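You operate a simulated robot arm through the tools that you are given. There is no shell and no other tool.

The job below is to be done with a simulated robot arm. You get a single attempt, and the scene is never put back.

TASK
Put things in order on the top of the long table. At the end: the silver tall tube is on the silver steel box; the white drum stands where the silver tall tube stood; the silver strip holder and the green ring on the top of the long table have changed places; whatever was shut is shut again. Leave all else as you found it, and nothing knocked over. Set down upright: tall tube.

The check looks at the end state, three seconds after you hand in, the way a careful person would. Anything else that was tipped, shoved, dropped, spilled or broken makes it a failure.

THE ROBOT
A 7-joint arm with a two-finger gripper, fixed in place. Base frame: the origin is at the foot of the arm, x ahead of it, y to its left, z up; the work surface is at about z = 880. Units: mm, degrees, N and s.
With the tool pointing down near the work surface it reaches from about 340 to 720 mm from the base axis. Its first joint turns from -66.0 to 66.0 degrees. Payload 2.45 kg.
The tool frame sits at the grasp point between the pads (the TCP): z along the fingers, y along the line on which they close. The tips reach 26 mm beyond it. Largest opening 96 mm; the body of the gripper starts 69 mm behind the TCP.
Orientation is that of the tool frame in the base frame, as [roll, pitch, yaw] about the fixed x, y, z axes, in that order (R = Rz(yaw) Ry(pitch) Rx(roll)). With the fingers straight down and closing along the base's y, the tool's x points along the base's -x, its y along +y and its z along -z.

THE INTERFACE
- The arm moves only by the tool step_arm. Its argument "moves" is a list of rows, each a list of 3 entries, a list of its own where there are three numbers: the shift along the base's x, y, z in mm, then the turn, a rotation vector about the base's x, y, z in degrees, then the closure, from 0 (fully open) to 1 (shut). In form: [[[tx, ty, tz], [ax, ay, az], jaw], ...]. A call has 1 to 20 rows; each row shifts and turns the commanded pose from where the row before left it. Rows are played at 5 a second. More than 50 mm and 8.6 degrees between two rows, or a gripper value outside its range, and nothing of the call is played. A pose out of reach is approached as far as the arm can. The call stops where the force on the tool passes 40 N (or 10 N more than at its start, if that is more) or the arm is blocked; 0.2 s more then pass. Each finger halts on what it meets, pressing with about 45 N; the grip force reading is that of the motor and also rises with nothing between the fingers. The clock runs only during rows and for 0.2 s after the last one: add rows that do not move to give the fingers time. The reply holds the time, the measured pose of the TCP, the force on the tool along the base axes, the opening and the grip force, in the units named above and with some noise, with the torque about the TCP (base axes, N m) and any sound that the robot's microphone picked up.
- Cameras (640 x 400 px; columns grow to the right, rows downward): "scene" is fixed at [184.3, -411.6, 1403.3]; the picture's right is [0.63, -0.77, 0.00], its down [-0.55, -0.45, -0.70] and it looks along [0.54, 0.44, -0.71] (base axes); focal length 292 px, centre (320, 200). "wrist" rides on the gripper at [82, 3, -98] in the tool frame; the picture's right is [-0.04, 1.00, 0.00], its down [-0.73, -0.03, -0.68] and it looks along [-0.68, -0.03, 0.73] (tool axes); focal length 256 px, centre (320, 200). There is no depth. A picture from a camera that has moved, and an enlarged one, comes with that camera's place and axes in the base frame and with its lens. The place of the scene camera against the robot may be out by one fixed shift of up to 18 mm in any direction.
- capture(camera): a new picture of that camera. The clock stands still meanwhile.
- enlarge(camera, box): a new picture of the part [left, top, right, bottom] of that camera's present view, enlarged. The clock stands still meanwhile.
- sign_off(): hands the job in; it is judged then, once.

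Places have to be worked out from the pictures, the camera data and where the tool is seen. Open the gripper and draw the arm clear of the work before you hand the job in, unless the task says otherwise.

The tools are called after "Request:" as name(argument=value, ...) on one line, values as JSON. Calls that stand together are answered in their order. step_arm: Moves the arm, as the interface text tells. Its arguments: {"type":"object","properties":{"moves":{"type":"array"}},"required":["moves"]} The other tools are called the same way: capture (camera) takes a picture; enlarge (camera, box) takes an enlarged picture of a part of a camera's view; sign_off () hands the job in.

At the start:

```text
t: 0.0
position: [373.4, -71.4, 1174.1]
tcp_rot: [-180.0, 0.0, 179.9]
contact_force: [-0.1, 0.6, -0.2]
moment: [0.06, 0.02, -0.01]
finger_gap: 96.0
grip_force: 0.1
```

scene: 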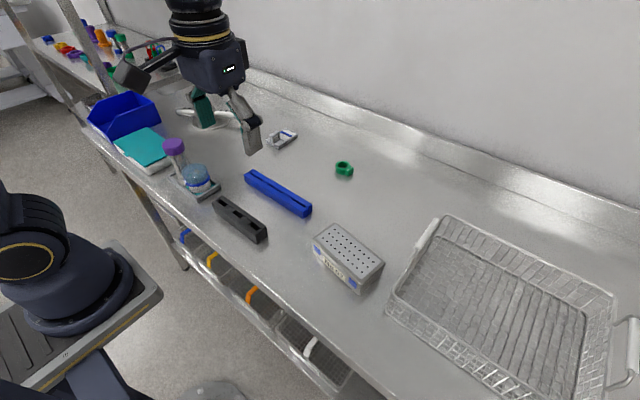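
wrist: 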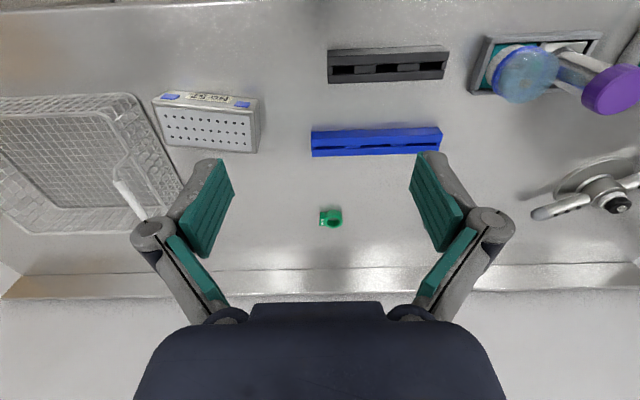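

I start by looking closer at the scene: there seems to be a tray with a tube (purple cap) and a drum (bluish lid), a silver box with holes, a green ring, a small silver holder, and racks. I enlarge several parts.

Request:
enlarge(camera="scene", box=[80, 80, 240, 220])

Request:
enlarge(camera="scene", box=[230, 110, 400, 220])

Request:
enlarge(camera="scene", box=[200, 160, 400, 300])

Request:
enlarge(camera="wrist", box=[440, 10, 640, 230])

Request:
enlarge(camera="scene", box=[0, 0, 260, 160])

```text
2.86 times, centred on (160, 150) of scene
camera zoom: at [184.3, -411.6, 1403.3], right [0.63, -0.77, 0.0], down [-0.55, -0.45, -0.7], along [0.54, 0.44, -0.71], focal length 834 px, centre (777, 343)
```

zoom: 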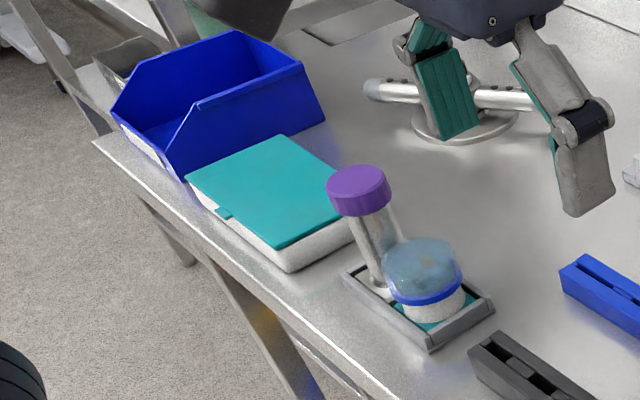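

```text
3.64 times, centred on (315, 165) of scene
camera zoom: at [184.3, -411.6, 1403.3], right [0.63, -0.77, 0.0], down [-0.55, -0.45, -0.7], along [0.54, 0.44, -0.71], focal length 1061 px, centre (338, 327)
```

zoom: 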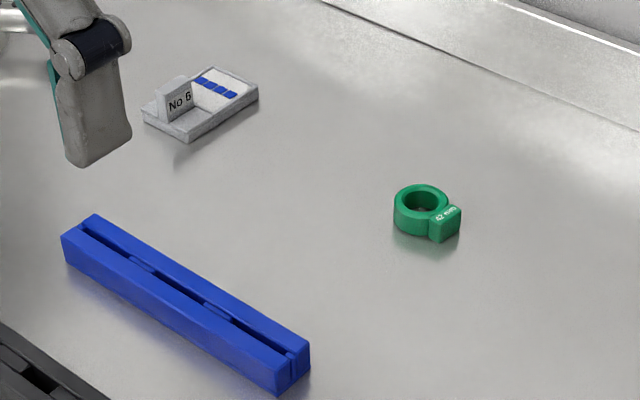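

```text
2.86 times, centred on (300, 230) of scene
camera zoom: at [184.3, -411.6, 1403.3], right [0.63, -0.77, 0.0], down [-0.55, -0.45, -0.7], along [0.54, 0.44, -0.71], focal length 834 px, centre (377, 114)
```

zoom: 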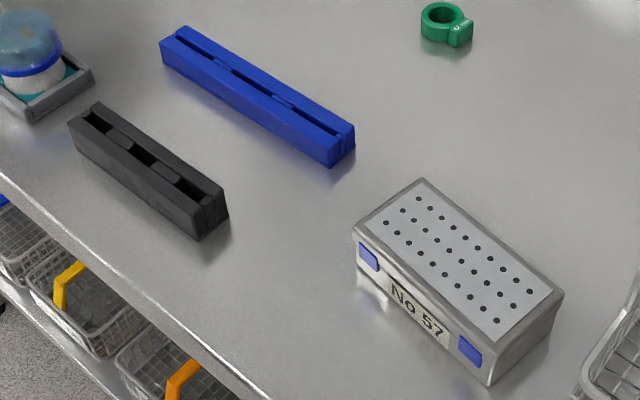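

```text
1.82 times, centred on (540, 120) of wrist
camera zoom: at [292.8, -68.0, 1271.9], right [0.04, 1.0, 0.0], down [0.73, -0.03, 0.68], along [0.68, -0.03, -0.73], focal length 465 px, centre (-80, 346)
```

zoom: 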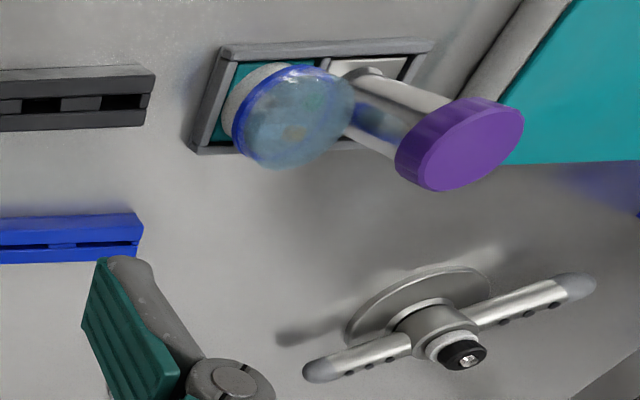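

```text
2.46 times, centred on (130, 80) of scene
camera zoom: at [184.3, -411.6, 1403.3], right [0.63, -0.77, 0.0], down [-0.55, -0.45, -0.7], along [0.54, 0.44, -0.71], focal length 718 px, centre (788, 495)
```

zoom: 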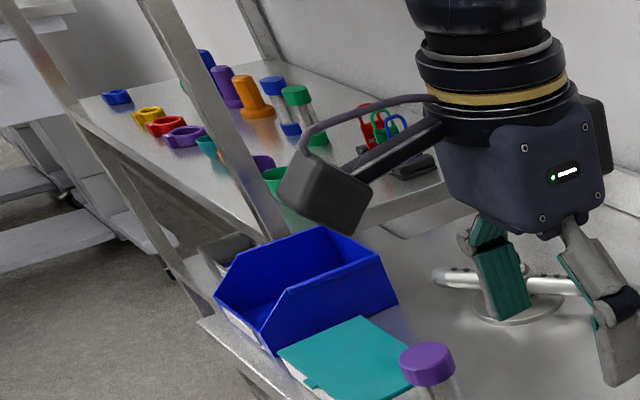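

The tube (purple cap) and the drum share a small gray tray near (405, 200); the ring is near (703, -62), the strip holder roughly (706, 170), and the box near (472, -247). I move the wrist camera, staying high, for better views of the holder.

Request:
step_arm(moves=[[[10, 37, -6], [0, 0, 0], 0], [[10, 37, -6], [0, 0, 0], 0], [[10, 37, -6], [0, 0, 0], 0], [[10, 37, -6], [0, 0, 0], 0], [[10, 37, -6], [0, 0, 0], 0], [[7, 36, -4], [0, 0, 0], 0], [[0, 0, 0], [0, 0, 0], 0], [[0, 0, 0], [0, 0, 0], 0]])

Request:
capture(camera="wrist")

Request:
capture(camera="scene")

```text
t: 1.8
position: [429.4, 150.0, 1139.8]
tcp_rot: [-180.0, 0.0, 180.0]
contact_force: [0.0, -0.5, 0.2]
moment: [-0.01, 0.0, -0.01]
finger_gap: 96.1
grip_force: 0.0
```

```text
taken
camera wrist: at [348.7, 153.7, 1238.4], right [0.04, 1.0, 0.0], down [0.73, -0.03, 0.68], along [0.68, -0.03, -0.73], focal length 256 px, centre (320, 200)
```

wrist: 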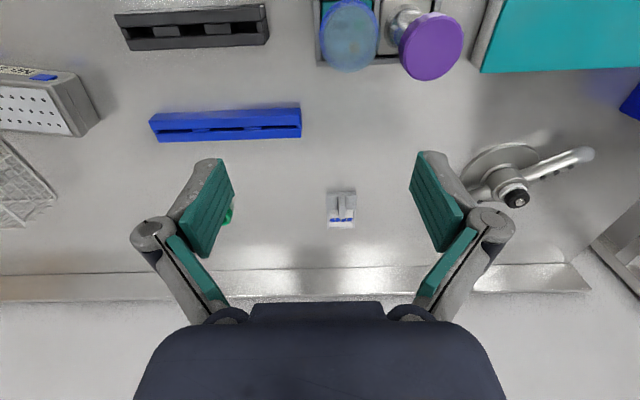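

```text
taken
```

scene: 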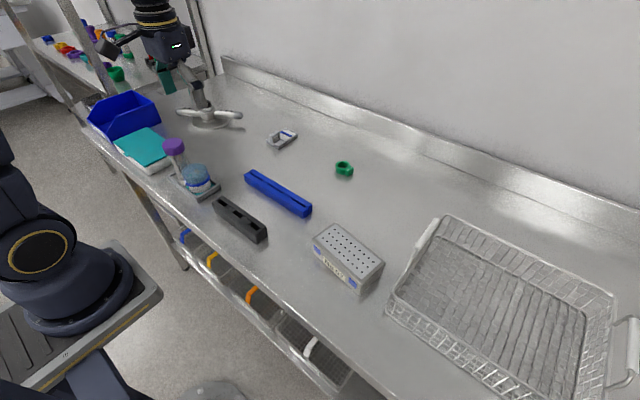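

The holder appears near (706, 179) and the tray is in view at the top. I enlarge the wrist picture on the holder and on the tray.

Request:
enlarge(camera="wrist", box=[300, 170, 380, 250])

Request:
enlarge(camera="wrist", box=[300, 0, 480, 100])

Request:
enlarge(camera="scene", box=[150, 130, 230, 210])

Request:
enlarge(camera="scene", box=[255, 120, 305, 155])

```text
5.00 times, centred on (340, 210) of wrist
camera zoom: at [348.7, 153.7, 1238.4], right [0.04, 1.0, 0.0], down [0.73, -0.03, 0.68], along [0.68, -0.03, -0.73], focal length 1280 px, centre (220, 150)
```

zoom: 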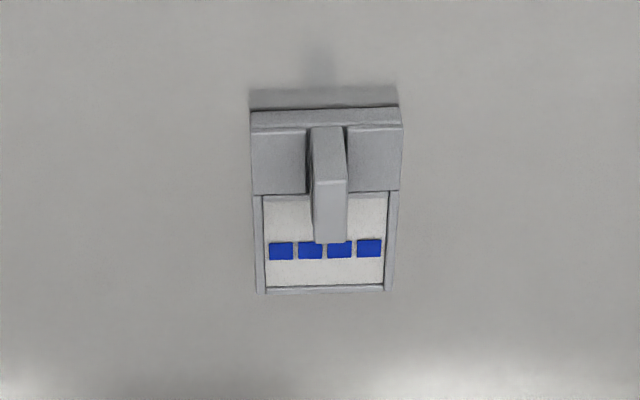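

```text
3.56 times, centred on (390, 50) of wrist
camera zoom: at [348.7, 153.7, 1238.4], right [0.04, 1.0, 0.0], down [0.73, -0.03, 0.68], along [0.68, -0.03, -0.73], focal length 910 px, centre (71, 733)
```

zoom: 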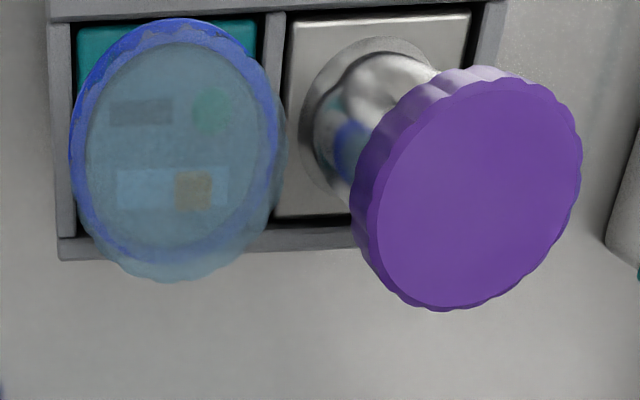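

```text
5.00 times, centred on (190, 170) of scene
camera zoom: at [184.3, -411.6, 1403.3], right [0.63, -0.77, 0.0], down [-0.55, -0.45, -0.7], along [0.54, 0.44, -0.71], focal length 1459 px, centre (970, 350)
```

zoom: 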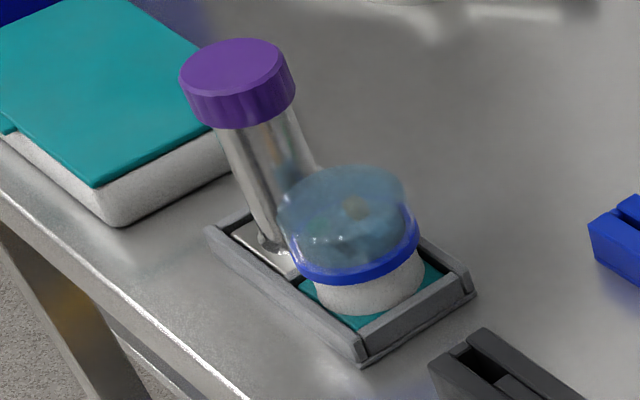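

```text
11.43 times, centred on (280, 138) of scene
camera zoom: at [184.3, -411.6, 1403.3], right [0.63, -0.77, 0.0], down [-0.55, -0.45, -0.7], along [0.54, 0.44, -0.71], focal length 3334 px, centre (777, 914)
```

zoom: 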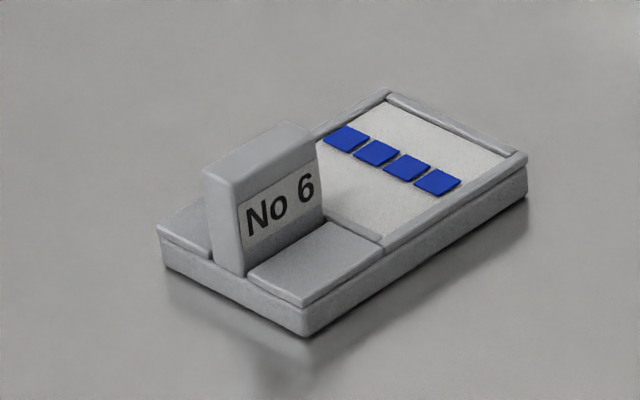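

The holder has an upright fin ("No 6") I can use as a handle; the drum is near (403, 180) and the tube near (407, 249), each with a cap about 57 mm wide. I turn the gripper by +90° about z and back off in y to see the tray from the side.

Request:
step_arm(moves=[[[-2, -8, -4], [0, 0, 8.2], 0], [[-2, -8, -4], [0, 0, 8.2], 0], [[-2, -8, -4], [0, 0, 8.2], 0], [[-2, -8, -4], [0, 0, 8.2], 0], [[-2, -8, -4], [0, 0, 8.2], 0], [[-2, -8, -4], [0, 0, 8.2], 0], [[-2, -8, -4], [0, 0, 8.2], 0], [[-2, -8, -4], [0, 0, 8.2], 0], [[-2, -8, -4], [0, 0, 8.2], 0], [[-2, -8, -4], [0, 0, 8.2], 0], [[-2, -10, -4], [0, 0, 8], 0], [[0, 0, 0], [0, 0, 0], 0], [[0, 0, 0], [0, 0, 0], 0]])

Request:
capture(camera="wrist")

Request:
capture(camera="scene")

```text
t: 4.6
position: [408.0, 60.0, 1096.9]
tcp_rot: [-180.0, 0.0, -90.0]
contact_force: [-0.2, -0.3, 0.7]
moment: [-0.01, -0.01, 0.01]
finger_gap: 96.0
grip_force: 0.0
```

```text
taken
camera wrist: at [405.8, -21.3, 1194.3], right [-1.0, 0.04, 0.0], down [0.03, 0.73, 0.68], along [0.03, 0.68, -0.73], focal length 256 px, centre (320, 200)
```

wrist: 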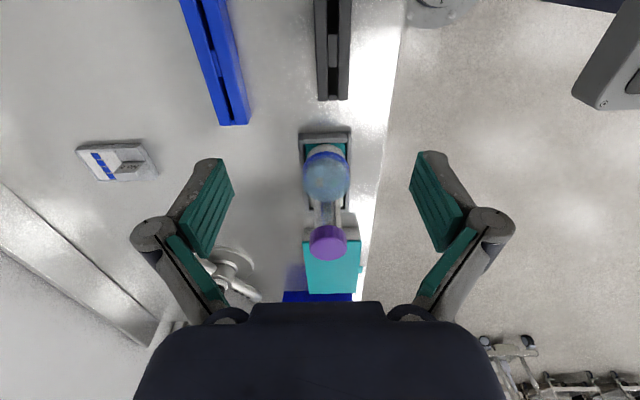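

```text
taken
```

scene: 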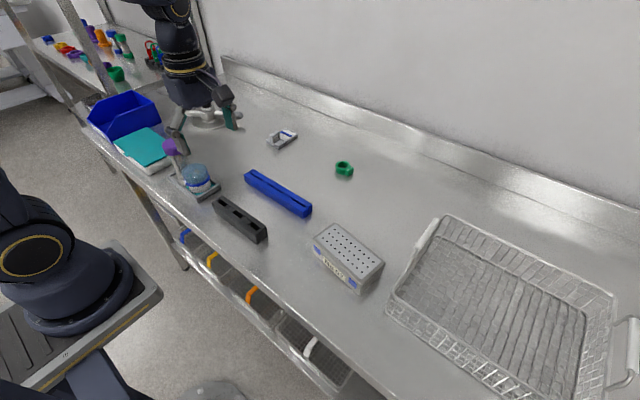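

Now I zoom in on the tray from this side view to measure heights and positions.

Request:
enlarge(camera="wrist", box=[270, 120, 380, 270])

Request:
enlarge(camera="wrist", box=[70, 125, 170, 195])

```text
2.67 times, centred on (325, 195) of wrist
camera zoom: at [405.8, -21.3, 1194.3], right [-1.0, 0.04, 0.0], down [0.03, 0.73, 0.68], along [0.03, 0.68, -0.73], focal length 683 px, centre (307, 213)
```

zoom: 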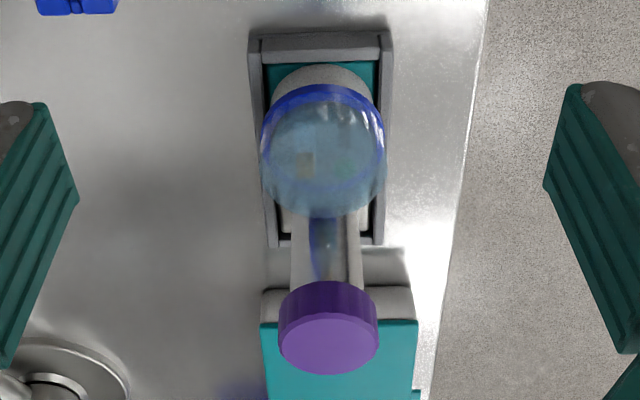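

```text
5.71 times, centred on (120, 160) of wrist
camera zoom: at [405.8, -21.3, 1194.3], right [-1.0, 0.04, 0.0], down [0.03, 0.73, 0.68], along [0.03, 0.68, -0.73], focal length 1463 px, centre (1463, 429)
```

zoom: 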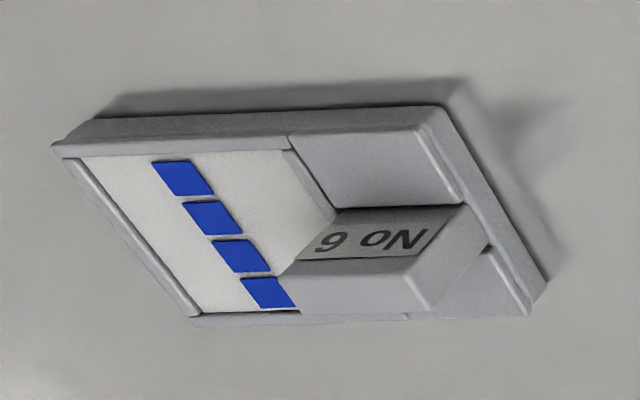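

By triangulating, the tube's cap top is at about (405, 244, 1000) and the drum (lid about 57 mm wide, top near z 955) at about (405, 178). I move high over the tube with the fingers closing along x, clear of the drum, and check alignment.

Request:
step_arm(moves=[[[0, 37, -4], [0, 0, 0], 0], [[0, 37, -4], [0, 0, 0], 0], [[0, 37, -4], [0, 0, 0], 0], [[-1, 37, -4], [0, 0, 0], 0], [[-1, 37, -4], [0, 0, 0], 0], [[0, 0, 0], [0, 0, 0], 0], [[0, 0, 0], [0, 0, 0], 0]])

Request:
capture(camera="wrist")

Request:
capture(camera="scene")

```text
t: 6.2
position: [403.6, 243.3, 1076.4]
tcp_rot: [-180.0, 0.1, -90.0]
contact_force: [-0.2, -0.3, 0.8]
moment: [-0.01, 0.0, -0.02]
finger_gap: 96.1
grip_force: 0.0
```

```text
taken
camera wrist: at [402.7, 161.4, 1174.8], right [-1.0, 0.04, 0.0], down [0.03, 0.73, 0.68], along [0.03, 0.68, -0.73], focal length 256 px, centre (320, 200)
```

wrist: 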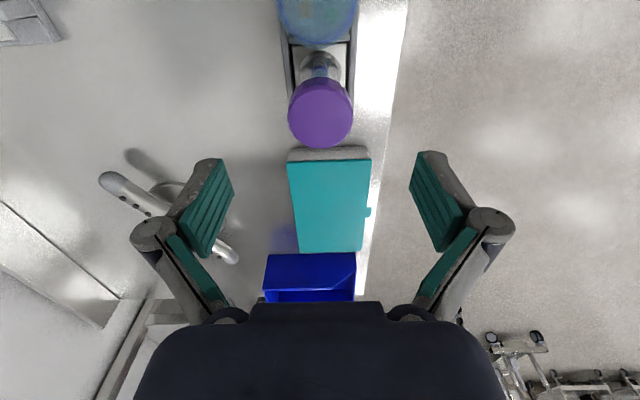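

```text
taken
```

scene: 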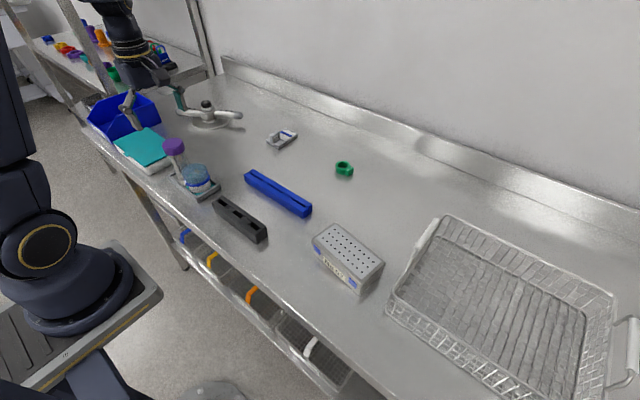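

The cap is nearly centred between the fingers (tube at about (405, 240.5)). I descend so the TCP is at mid-cap height (z ≈ 985) with the fingers open, then check before closing.

Request:
step_arm(moves=[[[1, -2.5, -20], [0, 0, 0], 0], [[0, 0, -20], [0, 0, 0], 0], [[0, 0, -20], [0, 0, 0], 0], [[0, 0, -15], [0, 0, 0], 0], [[0, 0, -15], [0, 0, 0], 0], [[0, 0, 0], [0, 0, 0], 0], [[0, 0, 0], [0, 0, 0], 0]])

Request:
capture(camera="wrist")

Request:
enlarge(camera="scene", box=[100, 70, 260, 210])

```text
t: 7.8
position: [408.1, 241.4, 985.8]
tcp_rot: [-179.9, -0.1, -90.0]
contact_force: [0.5, 0.9, 0.0]
moment: [-0.03, -0.02, 0.0]
finger_gap: 96.1
grip_force: 0.1
```

```text
taken
camera wrist: at [405.1, 160.1, 1083.1], right [-1.0, 0.04, 0.0], down [0.03, 0.73, 0.68], along [0.03, 0.68, -0.73], focal length 256 px, centre (320, 200)
```

wrist: 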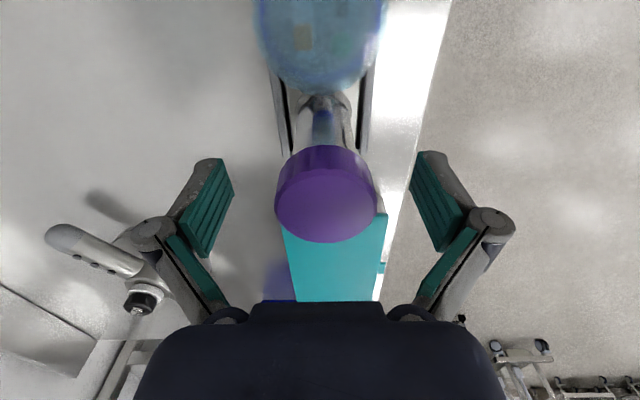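

```text
2.86 times, centred on (180, 140) of scene
camera zoom: at [184.3, -411.6, 1403.3], right [0.63, -0.77, 0.0], down [-0.55, -0.45, -0.7], along [0.54, 0.44, -0.71], focal length 834 px, centre (720, 371)
```

zoom: 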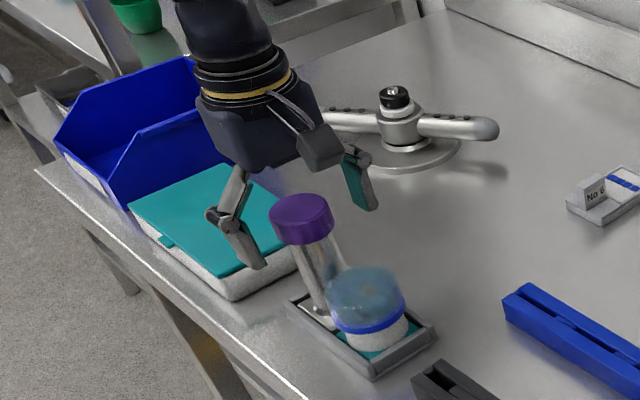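

The cap sits about 3 mm off centre in x, so I shift by -3 mm and then close on the cap.

Request:
step_arm(moves=[[[-3, 0, -2], [0, 0, 0], 0], [[0, 0, 0], [0, 0, 0], 0], [[0, 0, 0], [0, 0, 0], 0.2], [[0, 0, 0], [0, 0, 0], 0.4], [[0, 0, 0], [0, 0, 0], 0.7], [[0, 0, 0], [0, 0, 0], 1], [[0, 0, 0], [0, 0, 0], 1], [[0, 0, 0], [0, 0, 0], 1], [[0, 0, 0], [0, 0, 0], 1]])

Request:
capture(camera="wrist")

Request:
enlarge(camera="scene", box=[100, 70, 260, 210])

```text
t: 9.8
position: [404.5, 241.4, 983.2]
tcp_rot: [179.9, 0.0, -90.1]
contact_force: [2.1, -0.4, 1.7]
moment: [0.0, -0.04, 0.01]
finger_gap: 45.4
grip_force: 44.9
```

```text
taken
camera wrist: at [402.4, 159.9, 1081.6], right [-1.0, 0.04, 0.0], down [0.03, 0.73, 0.68], along [0.03, 0.68, -0.73], focal length 256 px, centre (320, 200)
```

wrist: 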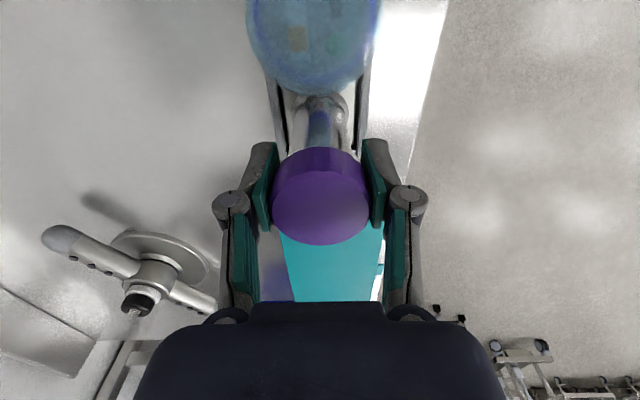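

```text
2.86 times, centred on (180, 140) of scene
camera zoom: at [184.3, -411.6, 1403.3], right [0.63, -0.77, 0.0], down [-0.55, -0.45, -0.7], along [0.54, 0.44, -0.71], focal length 834 px, centre (720, 371)
```

zoom: 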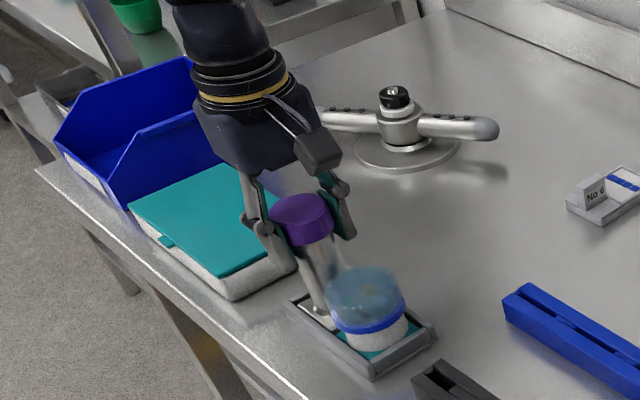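

The gripper holds the cap (gap 45.4 mm). I lift straight up slowly by 40 mm and check that the whole tube comes along.

Request:
step_arm(moves=[[[0, 0, 5], [0, 0, 0], 1], [[0, 0, 10], [0, 0, 0], 1], [[0, 0, 10], [0, 0, 0], 1], [[0, 0, 15], [0, 0, 0], 1], [[0, 0, 0], [0, 0, 0], 1], [[0, 0, 0], [0, 0, 0], 1]])

Request:
capture(camera="wrist")

Request:
enlarge(camera="scene", box=[100, 70, 260, 210])

```text
t: 11.2
position: [404.7, 242.4, 1023.7]
tcp_rot: [180.0, -0.1, -89.9]
contact_force: [-0.1, -1.2, -2.0]
moment: [0.01, -0.04, -0.03]
finger_gap: 46.2
grip_force: 44.5
```

```text
taken
camera wrist: at [402.5, 161.6, 1121.6], right [-1.0, 0.04, 0.0], down [0.03, 0.73, 0.68], along [0.03, 0.68, -0.73], focal length 256 px, centre (320, 200)
```

wrist: 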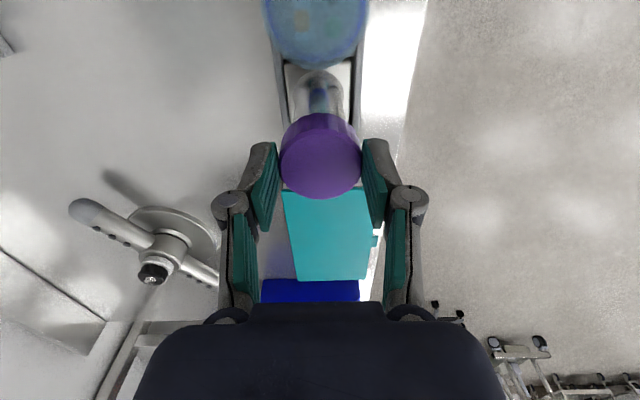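

```text
2.86 times, centred on (180, 140) of scene
camera zoom: at [184.3, -411.6, 1403.3], right [0.63, -0.77, 0.0], down [-0.55, -0.45, -0.7], along [0.54, 0.44, -0.71], focal length 834 px, centre (720, 371)
```

zoom: 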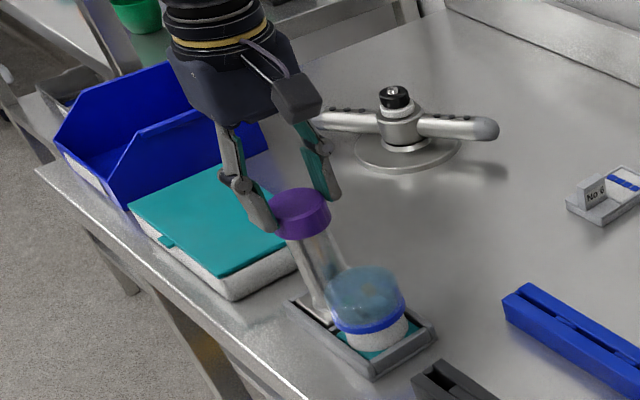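

The cap seems to have slipped in the pads: the gripper rose 40 mm but the cap hardly did. I look closely before doing anything further.

Request:
enlarge(camera="scene", box=[150, 120, 230, 200])

Request:
enlarge(camera="wrist", box=[230, 40, 410, 240])

```text
5.00 times, centred on (190, 160) of scene
camera zoom: at [184.3, -411.6, 1403.3], right [0.63, -0.77, 0.0], down [-0.55, -0.45, -0.7], along [0.54, 0.44, -0.71], focal length 1459 px, centre (970, 400)
```

zoom: 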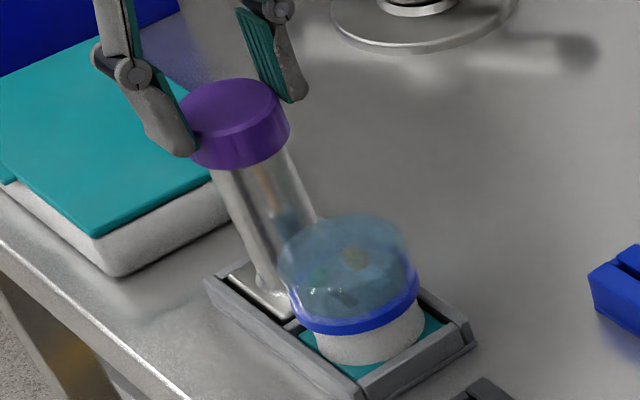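

```text
2.00 times, centred on (320, 140) of wrist
camera zoom: at [402.5, 161.6, 1121.6], right [-1.0, 0.04, 0.0], down [0.03, 0.73, 0.68], along [0.03, 0.68, -0.73], focal length 512 px, centre (320, 320)
```

zoom: 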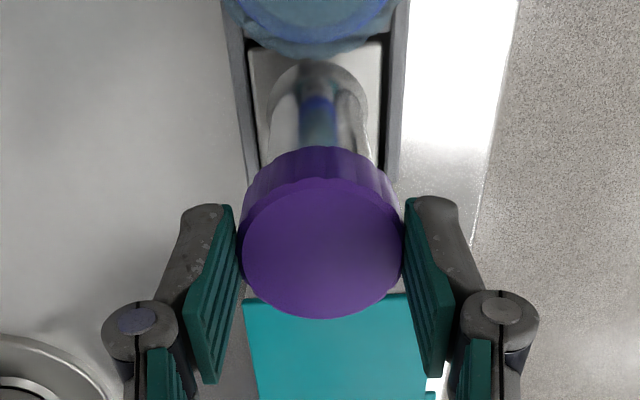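

The cap appears to have risen only about 8 mm, now held near the fingertips. I lower gently in small steps watching the force so the foot is resting again before I re-grip.

Request:
step_arm(moves=[[[0, 0, 0], [0, 0, 0], 1], [[0, 0, -2], [0, 0, 0], 1], [[0, 0, 0], [0, 0, 0], 1]])

Request:
enlarge(camera="scene", box=[150, 120, 230, 200])

```text
t: 12.0
position: [405.0, 241.9, 1021.0]
tcp_rot: [180.0, 0.1, -90.0]
contact_force: [-1.2, 0.0, -2.2]
moment: [0.02, 0.22, 0.04]
finger_gap: 46.5
grip_force: 45.3
```

```text
5.00 times, centred on (190, 160) of scene
camera zoom: at [184.3, -411.6, 1403.3], right [0.63, -0.77, 0.0], down [-0.55, -0.45, -0.7], along [0.54, 0.44, -0.71], focal length 1459 px, centre (970, 400)
```

zoom: 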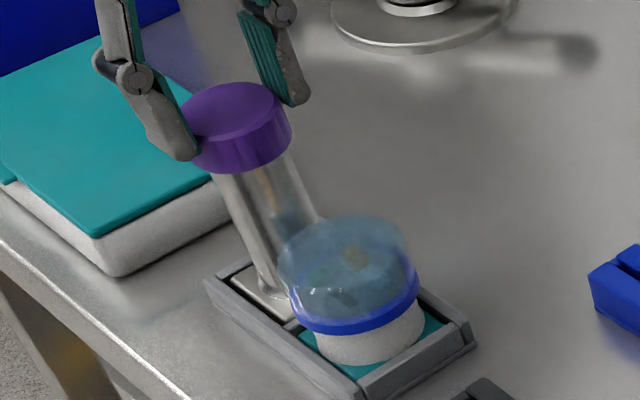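

The tube now moves with the gripper (about 2 N of weight), hanging some 5–6 mm up. I keep lowering in 1.5 mm steps until the foot rests.

Request:
step_arm(moves=[[[0, 0, -1.5], [0, 0, 0], 1], [[0, 0, 0], [0, 0, 0], 1]])

Request:
step_arm(moves=[[[0, 0, -1.5], [0, 0, 0], 1], [[0, 0, 0], [0, 0, 0], 1]])

Request:
capture(camera="wrist")

Request:
enlarge(camera="scene", box=[150, 120, 230, 200])

```text
t: 12.6
position: [404.1, 241.3, 1020.7]
tcp_rot: [-179.9, 0.0, -90.1]
contact_force: [-3.4, 0.0, -1.4]
moment: [-0.01, 0.39, 0.0]
finger_gap: 46.6
grip_force: 44.8
```

```text
t: 13.2
position: [404.7, 243.8, 1018.4]
tcp_rot: [-180.0, 0.0, -90.0]
contact_force: [-3.4, 0.5, 0.9]
moment: [0.03, 0.59, 0.02]
finger_gap: 46.7
grip_force: 45.4
```

```text
taken
camera wrist: at [402.4, 161.4, 1116.5], right [-1.0, 0.04, 0.0], down [0.03, 0.73, 0.68], along [0.03, 0.68, -0.73], focal length 256 px, centre (320, 200)
```

wrist: 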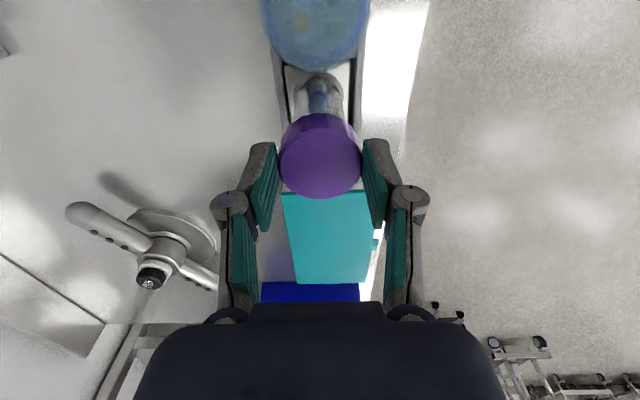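

```text
5.00 times, centred on (190, 160) of scene
camera zoom: at [184.2, -411.6, 1403.4], right [0.63, -0.77, 0.0], down [-0.55, -0.45, -0.7], along [0.54, 0.44, -0.71], focal length 1459 px, centre (970, 400)
```

zoom: 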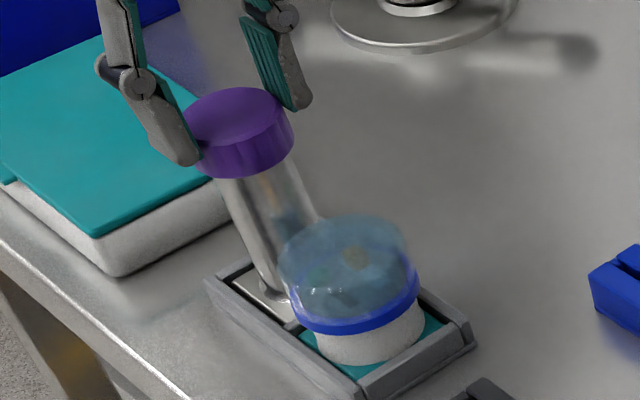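

The foot is touching (vertical force turned from -2.2 N to +0.9 N). I lower one more mm, then open slowly to release the tube onto its plate.

Request:
step_arm(moves=[[[0, 0, -1], [0, 0, 0], 1], [[0, 0, 0], [0, 0, 0], 1], [[0, 0, 0], [0, 0, 0], 0.48], [[0, 0, 0], [0, 0, 0], 0.44], [[0, 0, 0], [0, 0, 0], 0.4], [[0, 0, 0], [0, 0, 0], 0.3], [[0, 0, 0], [0, 0, 0], 0.1], [[0, 0, 0], [0, 0, 0], 0], [[0, 0, 0], [0, 0, 0], 0], [[0, 0, 0], [0, 0, 0], 0]])

Request:
capture(camera="wrist")

Request:
enlarge(camera="scene", box=[150, 120, 230, 200])

```text
t: 15.4
position: [405.3, 242.3, 1017.7]
tcp_rot: [-180.0, 0.1, -90.0]
contact_force: [0.4, 0.4, -0.2]
moment: [0.01, 0.0, 0.0]
finger_gap: 95.8
grip_force: 0.1
```

```text
taken
camera wrist: at [402.5, 161.1, 1115.4], right [-1.0, 0.04, 0.0], down [0.03, 0.73, 0.68], along [0.03, 0.68, -0.73], focal length 256 px, centre (320, 200)
```

wrist: 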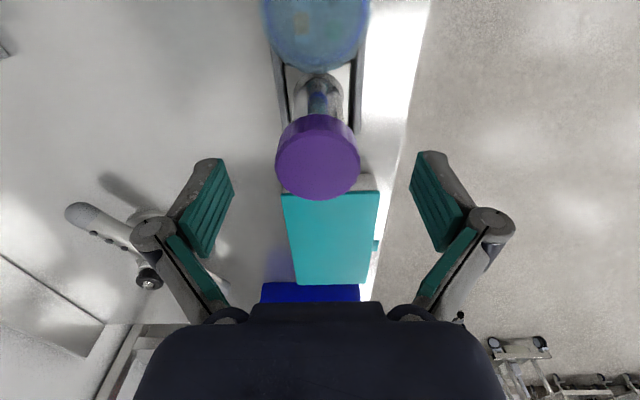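

```text
5.00 times, centred on (190, 160) of scene
camera zoom: at [184.3, -411.6, 1403.3], right [0.63, -0.77, 0.0], down [-0.55, -0.45, -0.7], along [0.54, 0.44, -0.71], focal length 1459 px, centre (970, 400)
```

zoom: 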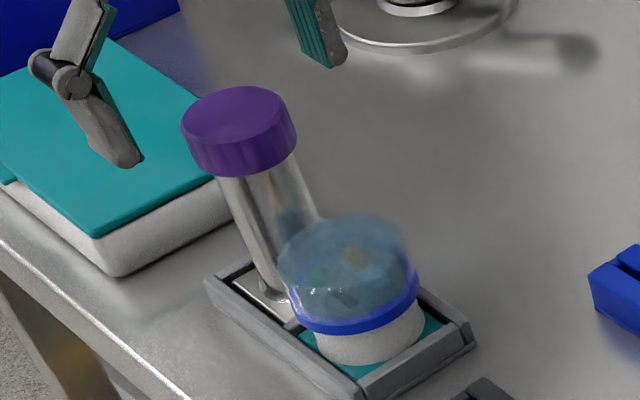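

The tube is standing upright again, undisturbed. I'll re-grip slightly lower on the cap and lift very slowly, reading the force each step to understand what slipped.

Request:
step_arm(moves=[[[-1, 0, -12], [0, 0, 0], 0], [[0, 0, -12], [0, 0, 0], 0], [[0, 0, -12], [0, 0, 0], 0], [[0, 0, 0], [0, 0, 0], 0.2], [[0, 0, 0], [0, 0, 0], 0.35], [[0, 0, 0], [0, 0, 0], 0.5], [[0, 0, 0], [0, 0, 0], 0.6], [[0, 0, 0], [0, 0, 0], 0.8], [[0, 0, 0], [0, 0, 0], 1], [[0, 0, 0], [0, 0, 0], 1], [[0, 0, 0], [0, 0, 0], 1]])

Request:
step_arm(moves=[[[0, 0, 1.5], [0, 0, 0], 1], [[0, 0, 0], [0, 0, 0], 1]])

Request:
step_arm(moves=[[[0, 0, 1.5], [0, 0, 0], 1], [[0, 0, 0], [0, 0, 0], 1]])

Request:
step_arm(moves=[[[0, 0, 2], [0, 0, 0], 1], [[0, 0, 0], [0, 0, 0], 1]])

Request:
capture(camera="wrist")

Request:
enlarge(camera="scene", box=[150, 120, 230, 200])

```text
t: 17.8
position: [404.2, 243.0, 982.3]
tcp_rot: [179.9, 0.0, -90.0]
contact_force: [0.9, -0.1, 1.5]
moment: [-0.01, -0.04, 0.0]
finger_gap: 45.3
grip_force: 45.0
```

```text
t: 18.4
position: [403.7, 241.9, 983.3]
tcp_rot: [179.9, 0.0, -90.0]
contact_force: [0.1, 0.4, -3.0]
moment: [-0.03, 0.01, 0.03]
finger_gap: 45.3
grip_force: 45.3
```

```text
t: 19.0
position: [402.5, 242.6, 984.3]
tcp_rot: [-180.0, 0.1, -89.9]
contact_force: [-0.1, -0.3, -2.5]
moment: [0.0, -0.01, 0.0]
finger_gap: 45.5
grip_force: 44.8
```

```text
t: 19.6
position: [403.4, 243.4, 986.6]
tcp_rot: [-180.0, 0.1, -90.0]
contact_force: [0.6, -0.1, -3.0]
moment: [-0.03, 0.01, 0.02]
finger_gap: 45.3
grip_force: 44.7
```

```text
taken
camera wrist: at [401.1, 161.2, 1084.6], right [-1.0, 0.04, 0.0], down [0.03, 0.73, 0.68], along [0.03, 0.68, -0.73], focal length 256 px, centre (320, 200)
```

wrist: 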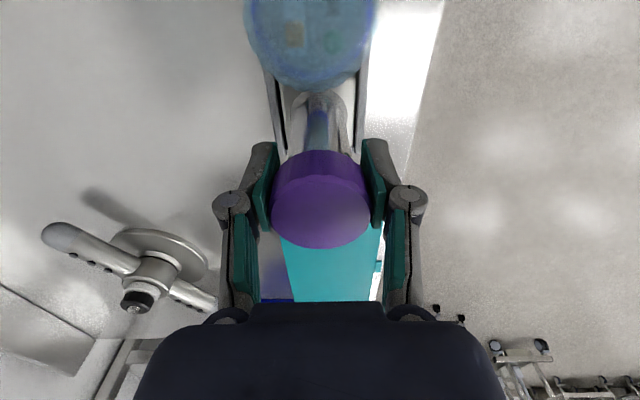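

```text
5.00 times, centred on (190, 160) of scene
camera zoom: at [184.3, -411.6, 1403.3], right [0.63, -0.77, 0.0], down [-0.55, -0.45, -0.7], along [0.54, 0.44, -0.71], focal length 1459 px, centre (970, 400)
```

zoom: 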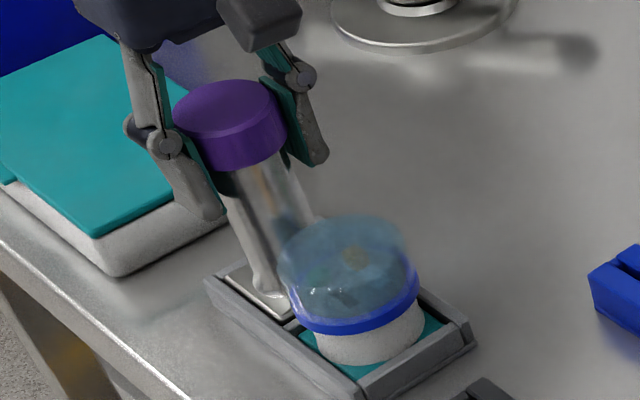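

The tube comes up with the gripper now (about 3 N of weight). I continue lifting in slow steps and check for slip.

Request:
step_arm(moves=[[[0, 0, 2], [0, 0, 0], 1], [[0, 0, 2], [0, 0, 0], 1], [[0, 0, 2], [0, 0, 0], 1], [[0, 0, 2], [0, 0, 0], 1], [[0, 0, 2], [0, 0, 0], 1]])

Request:
capture(camera="wrist")

Request:
enlarge(camera="scene", box=[150, 120, 230, 200])

```text
t: 20.8
position: [402.8, 243.4, 996.0]
tcp_rot: [180.0, 0.0, -90.0]
contact_force: [-0.6, -0.7, -2.0]
moment: [-0.03, 0.02, -0.01]
finger_gap: 45.4
grip_force: 45.1
```

```text
taken
camera wrist: at [401.4, 161.3, 1095.4], right [-1.0, 0.04, 0.0], down [0.03, 0.73, 0.68], along [0.03, 0.68, -0.73], focal length 256 px, centre (320, 200)
```

wrist: 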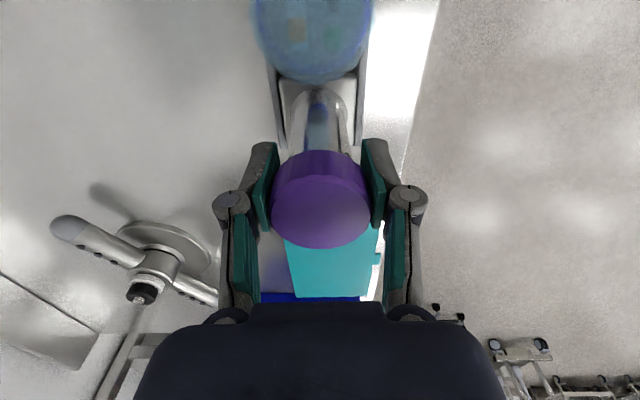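

```text
5.00 times, centred on (190, 160) of scene
camera zoom: at [184.3, -411.6, 1403.3], right [0.63, -0.77, 0.0], down [-0.55, -0.45, -0.7], along [0.54, 0.44, -0.71], focal length 1459 px, centre (970, 400)
```

zoom: 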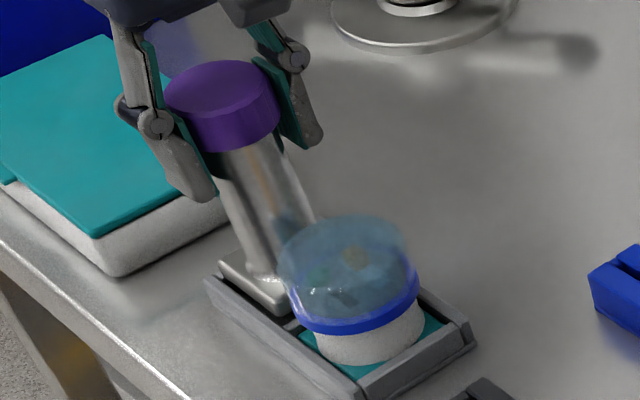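

Now it's clear: the silver square plate is the tube's own foot and lifts out of the tray cell with it, which explains the earlier jamming. No slip this time, so I keep lifting.

Request:
step_arm(moves=[[[0, 0, 3], [0, 0, 0], 1], [[0, 0, 4], [0, 0, 0], 1], [[0, 0, 5], [0, 0, 0], 1], [[0, 0, 6], [0, 0, 0], 1], [[0, 0, 7], [0, 0, 0], 1], [[0, 0, 8], [0, 0, 0], 1], [[0, 0, 9], [0, 0, 0], 1], [[0, 0, 10], [0, 0, 0], 1], [[0, 0, 10], [0, 0, 0], 1], [[0, 0, 10], [0, 0, 0], 1], [[0, 0, 0], [0, 0, 0], 1]])

Request:
capture(camera="wrist")

Request:
enlarge(camera="scene", box=[130, 60, 250, 210])

```text
t: 23.2
position: [404.3, 242.7, 1069.0]
tcp_rot: [179.9, 0.0, -89.9]
contact_force: [0.4, -0.2, -3.0]
moment: [-0.01, -0.03, 0.02]
finger_gap: 45.4
grip_force: 45.4
```

```text
taken
camera wrist: at [401.4, 161.4, 1167.2], right [-1.0, 0.04, 0.0], down [0.03, 0.73, 0.68], along [0.03, 0.68, -0.73], focal length 256 px, centre (320, 200)
```

wrist: 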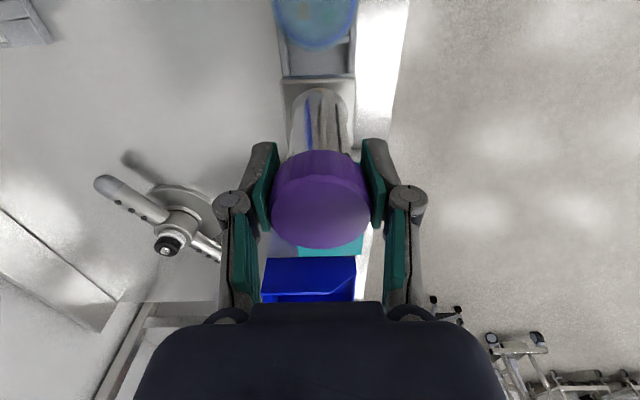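

```text
2.67 times, centred on (190, 135) of scene
camera zoom: at [184.3, -411.6, 1403.3], right [0.63, -0.77, 0.0], down [-0.55, -0.45, -0.7], along [0.54, 0.44, -0.71], focal length 778 px, centre (667, 373)
```

zoom: 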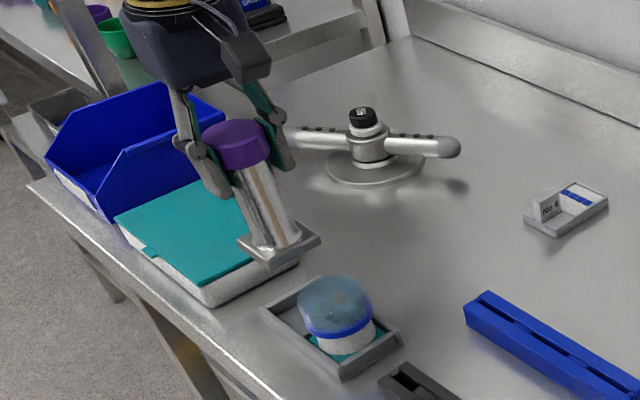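

The tube with its square foot is free and steady. I raise it to z ≈ 1100 and carry it over toward the box, turning the gripper back so the wrist camera faces +x, stopping short of the box to look at it.

Request:
step_arm(moves=[[[0, 0, 10], [0, 0, 0], 1], [[0, 0, 12], [0, 0, 0], 1], [[0, -10, 9], [0, 0, -2], 1], [[0, -20, 0], [0, 0, -4], 1], [[0, -30, 0], [0, 0, -6], 1], [[0, -35, 0], [0, 0, -7], 1], [[0, -35, 0], [0, 0, -7], 1], [[0, -35, 0], [0, 0, -7], 1], [[0, -35, 0], [0, 0, -7], 1], [[-2, -35, 0], [0, 0, -7], 1], [[-2, -35, 0], [0, 0, -7], 1], [[-2, -35, 0], [0, 0, -7], 1], [[-2, -35, 0], [0, 0, -7], 1], [[-2, -35, 0], [0, 0, -7], 1], [[-2, -35, 0], [0, 0, -7], 1], [[-2, -35, 0], [0, 0, -7], 1], [[0, -30, 0], [0, 0, -5], 1], [[0, -15, 0], [0, 0, -3], 1], [[0, -8, 0], [0, 0, -1], 1], [[0, 0, 0], [0, 0, 0], 1]])

Request:
capture(camera="wrist")

Request:
capture(camera="scene")

```text
t: 27.4
position: [390.6, -257.2, 1100.3]
tcp_rot: [-179.9, 0.0, 172.0]
contact_force: [0.2, 0.4, -2.2]
moment: [0.01, -0.03, 0.03]
finger_gap: 45.3
grip_force: 45.1
```

```text
taken
camera wrist: at [311.0, -243.0, 1198.1], right [0.18, 0.98, 0.0], down [0.72, -0.13, 0.68], along [0.67, -0.12, -0.73], focal length 256 px, centre (320, 200)
```

wrist: 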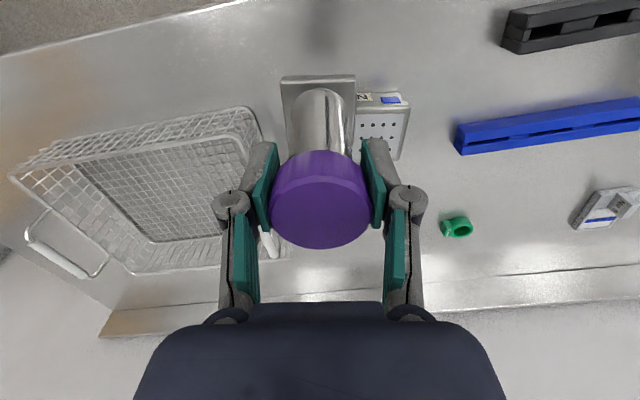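

```text
taken
```

scene: 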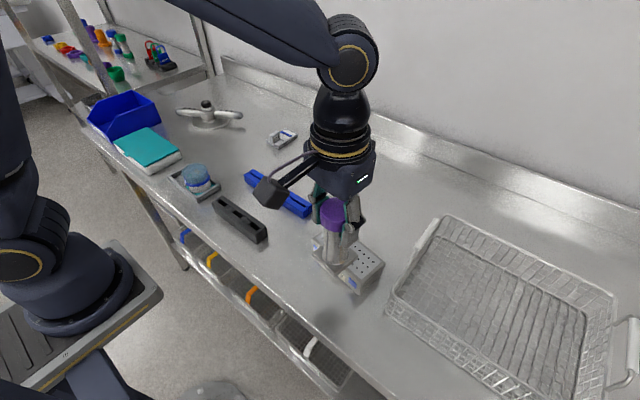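

I enlarge both views to find the box's edges (the tube partly hides the box from the wrist camera).

Request:
enlarge(camera="wrist", box=[260, 60, 440, 180])

Request:
enlarge(camera="scene", box=[280, 180, 420, 310])

```text
3.33 times, centred on (350, 120) of wrist
camera zoom: at [311.0, -243.0, 1198.1], right [0.18, 0.98, 0.0], down [0.72, -0.13, 0.68], along [0.67, -0.12, -0.73], focal length 853 px, centre (220, 467)
```

zoom: 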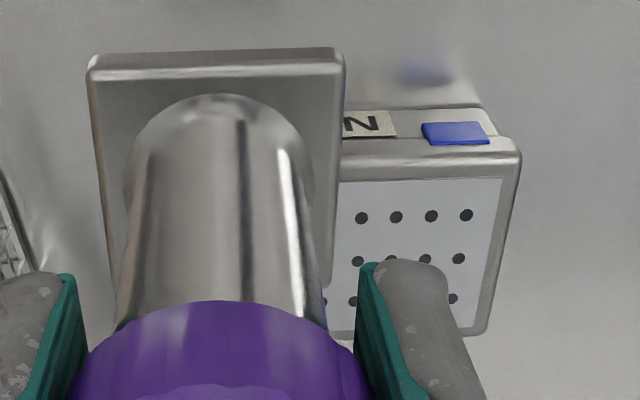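

```text
3.08 times, centred on (350, 245) of scene
camera zoom: at [184.3, -411.6, 1403.3], right [0.63, -0.77, 0.0], down [-0.55, -0.45, -0.7], along [0.54, 0.44, -0.71], focal length 898 px, centre (228, 62)
```

zoom: 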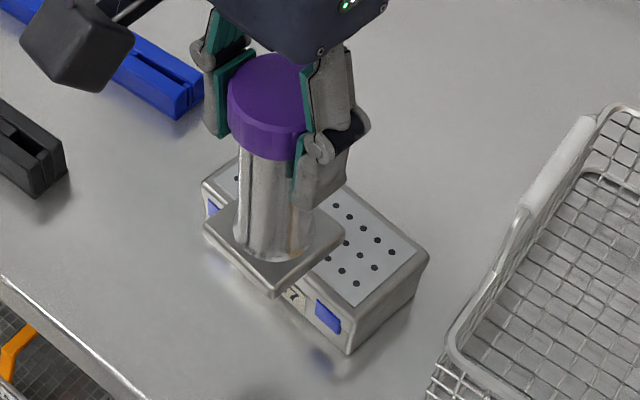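

From the two wrist views the box top has corners about (423,-302), (440,-167), (507,-176), (493,-313), i.e. centre ≈ (466,-240), top z ≈ 926, turned about -7°, which matches the present tool yaw. I move over the centre and descend partway.

Request:
step_arm(moves=[[[10, 2, 0], [0, 0, 0], 1], [[18, 4, 0], [0, 0, 0], 1], [[20, 5, 0], [0, 0, 0], 1], [[18, 4, 0], [0, 0, 0], 1], [[10, 1.5, 0], [0, 0, 0], 1], [[0, 0, -8], [0, 0, 0], 1], [[0, 0, -12], [0, 0, 0], 1], [[0, 0, -12], [0, 0, 0], 1], [[0, 0, -10], [0, 0, 0], 1], [[0, 0, -8], [0, 0, 0], 1], [[0, 0, 0], [0, 0, 0], 1]])

Request:
enlarge(camera="scene", box=[280, 180, 420, 310])

Request:
capture(camera="wrist")

```text
t: 29.8
position: [466.4, -238.0, 1048.4]
tcp_rot: [180.0, 0.0, 172.0]
contact_force: [0.9, 0.5, -3.1]
moment: [-0.02, 0.01, -0.01]
finger_gap: 45.4
grip_force: 45.3
```

```text
3.08 times, centred on (350, 245) of scene
camera zoom: at [184.3, -411.6, 1403.3], right [0.63, -0.77, 0.0], down [-0.55, -0.45, -0.7], along [0.54, 0.44, -0.71], focal length 898 px, centre (228, 62)
```

zoom: 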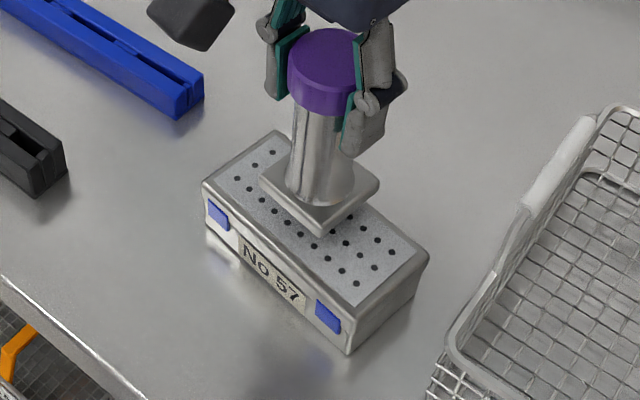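

```text
taken
camera wrist: at [386.0, -223.7, 1146.8], right [0.18, 0.98, 0.0], down [0.72, -0.13, 0.68], along [0.67, -0.12, -0.73], focal length 256 px, centre (320, 200)
```

wrist: 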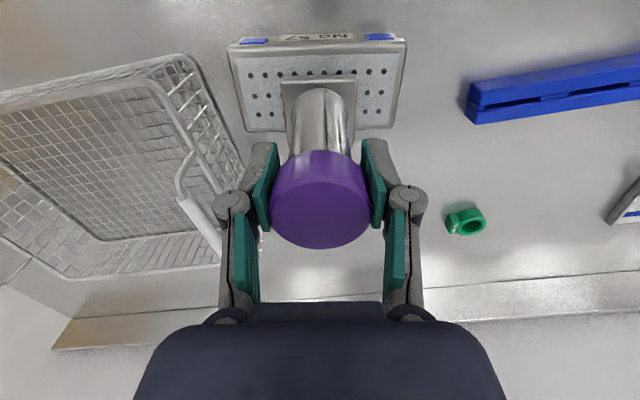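

The foot is well over the middle of the box lid, aligned with it, about 25 mm above. I lower in careful steps watching for contact.

Request:
step_arm(moves=[[[0, 0, -6], [0, 0, 0], 1], [[0, 0, -6], [0, 0, 0], 1], [[0, 0, -4], [0, 0, 0], 1], [[0, 0, -2], [0, 0, 0], 1], [[0, 0, 0], [0, 0, 0], 1]])

Request:
enlarge(camera="scene", box=[280, 180, 420, 310])

```text
t: 31.0
position: [465.8, -239.6, 1032.3]
tcp_rot: [179.9, 0.0, 172.0]
contact_force: [-1.0, 0.3, -3.3]
moment: [-0.01, 0.04, -0.01]
finger_gap: 45.6
grip_force: 44.7
```

```text
3.08 times, centred on (350, 245) of scene
camera zoom: at [184.3, -411.6, 1403.3], right [0.63, -0.77, 0.0], down [-0.55, -0.45, -0.7], along [0.54, 0.44, -0.71], focal length 898 px, centre (228, 62)
```

zoom: 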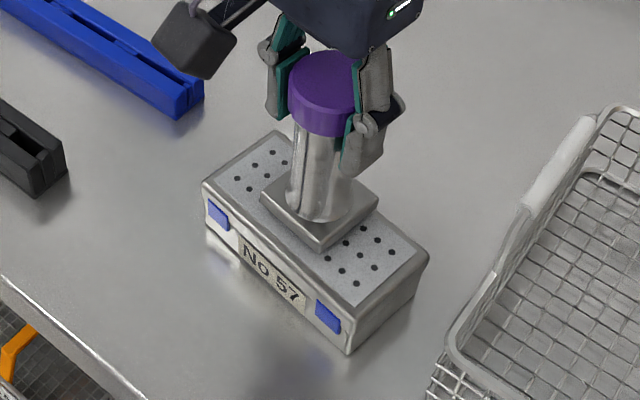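

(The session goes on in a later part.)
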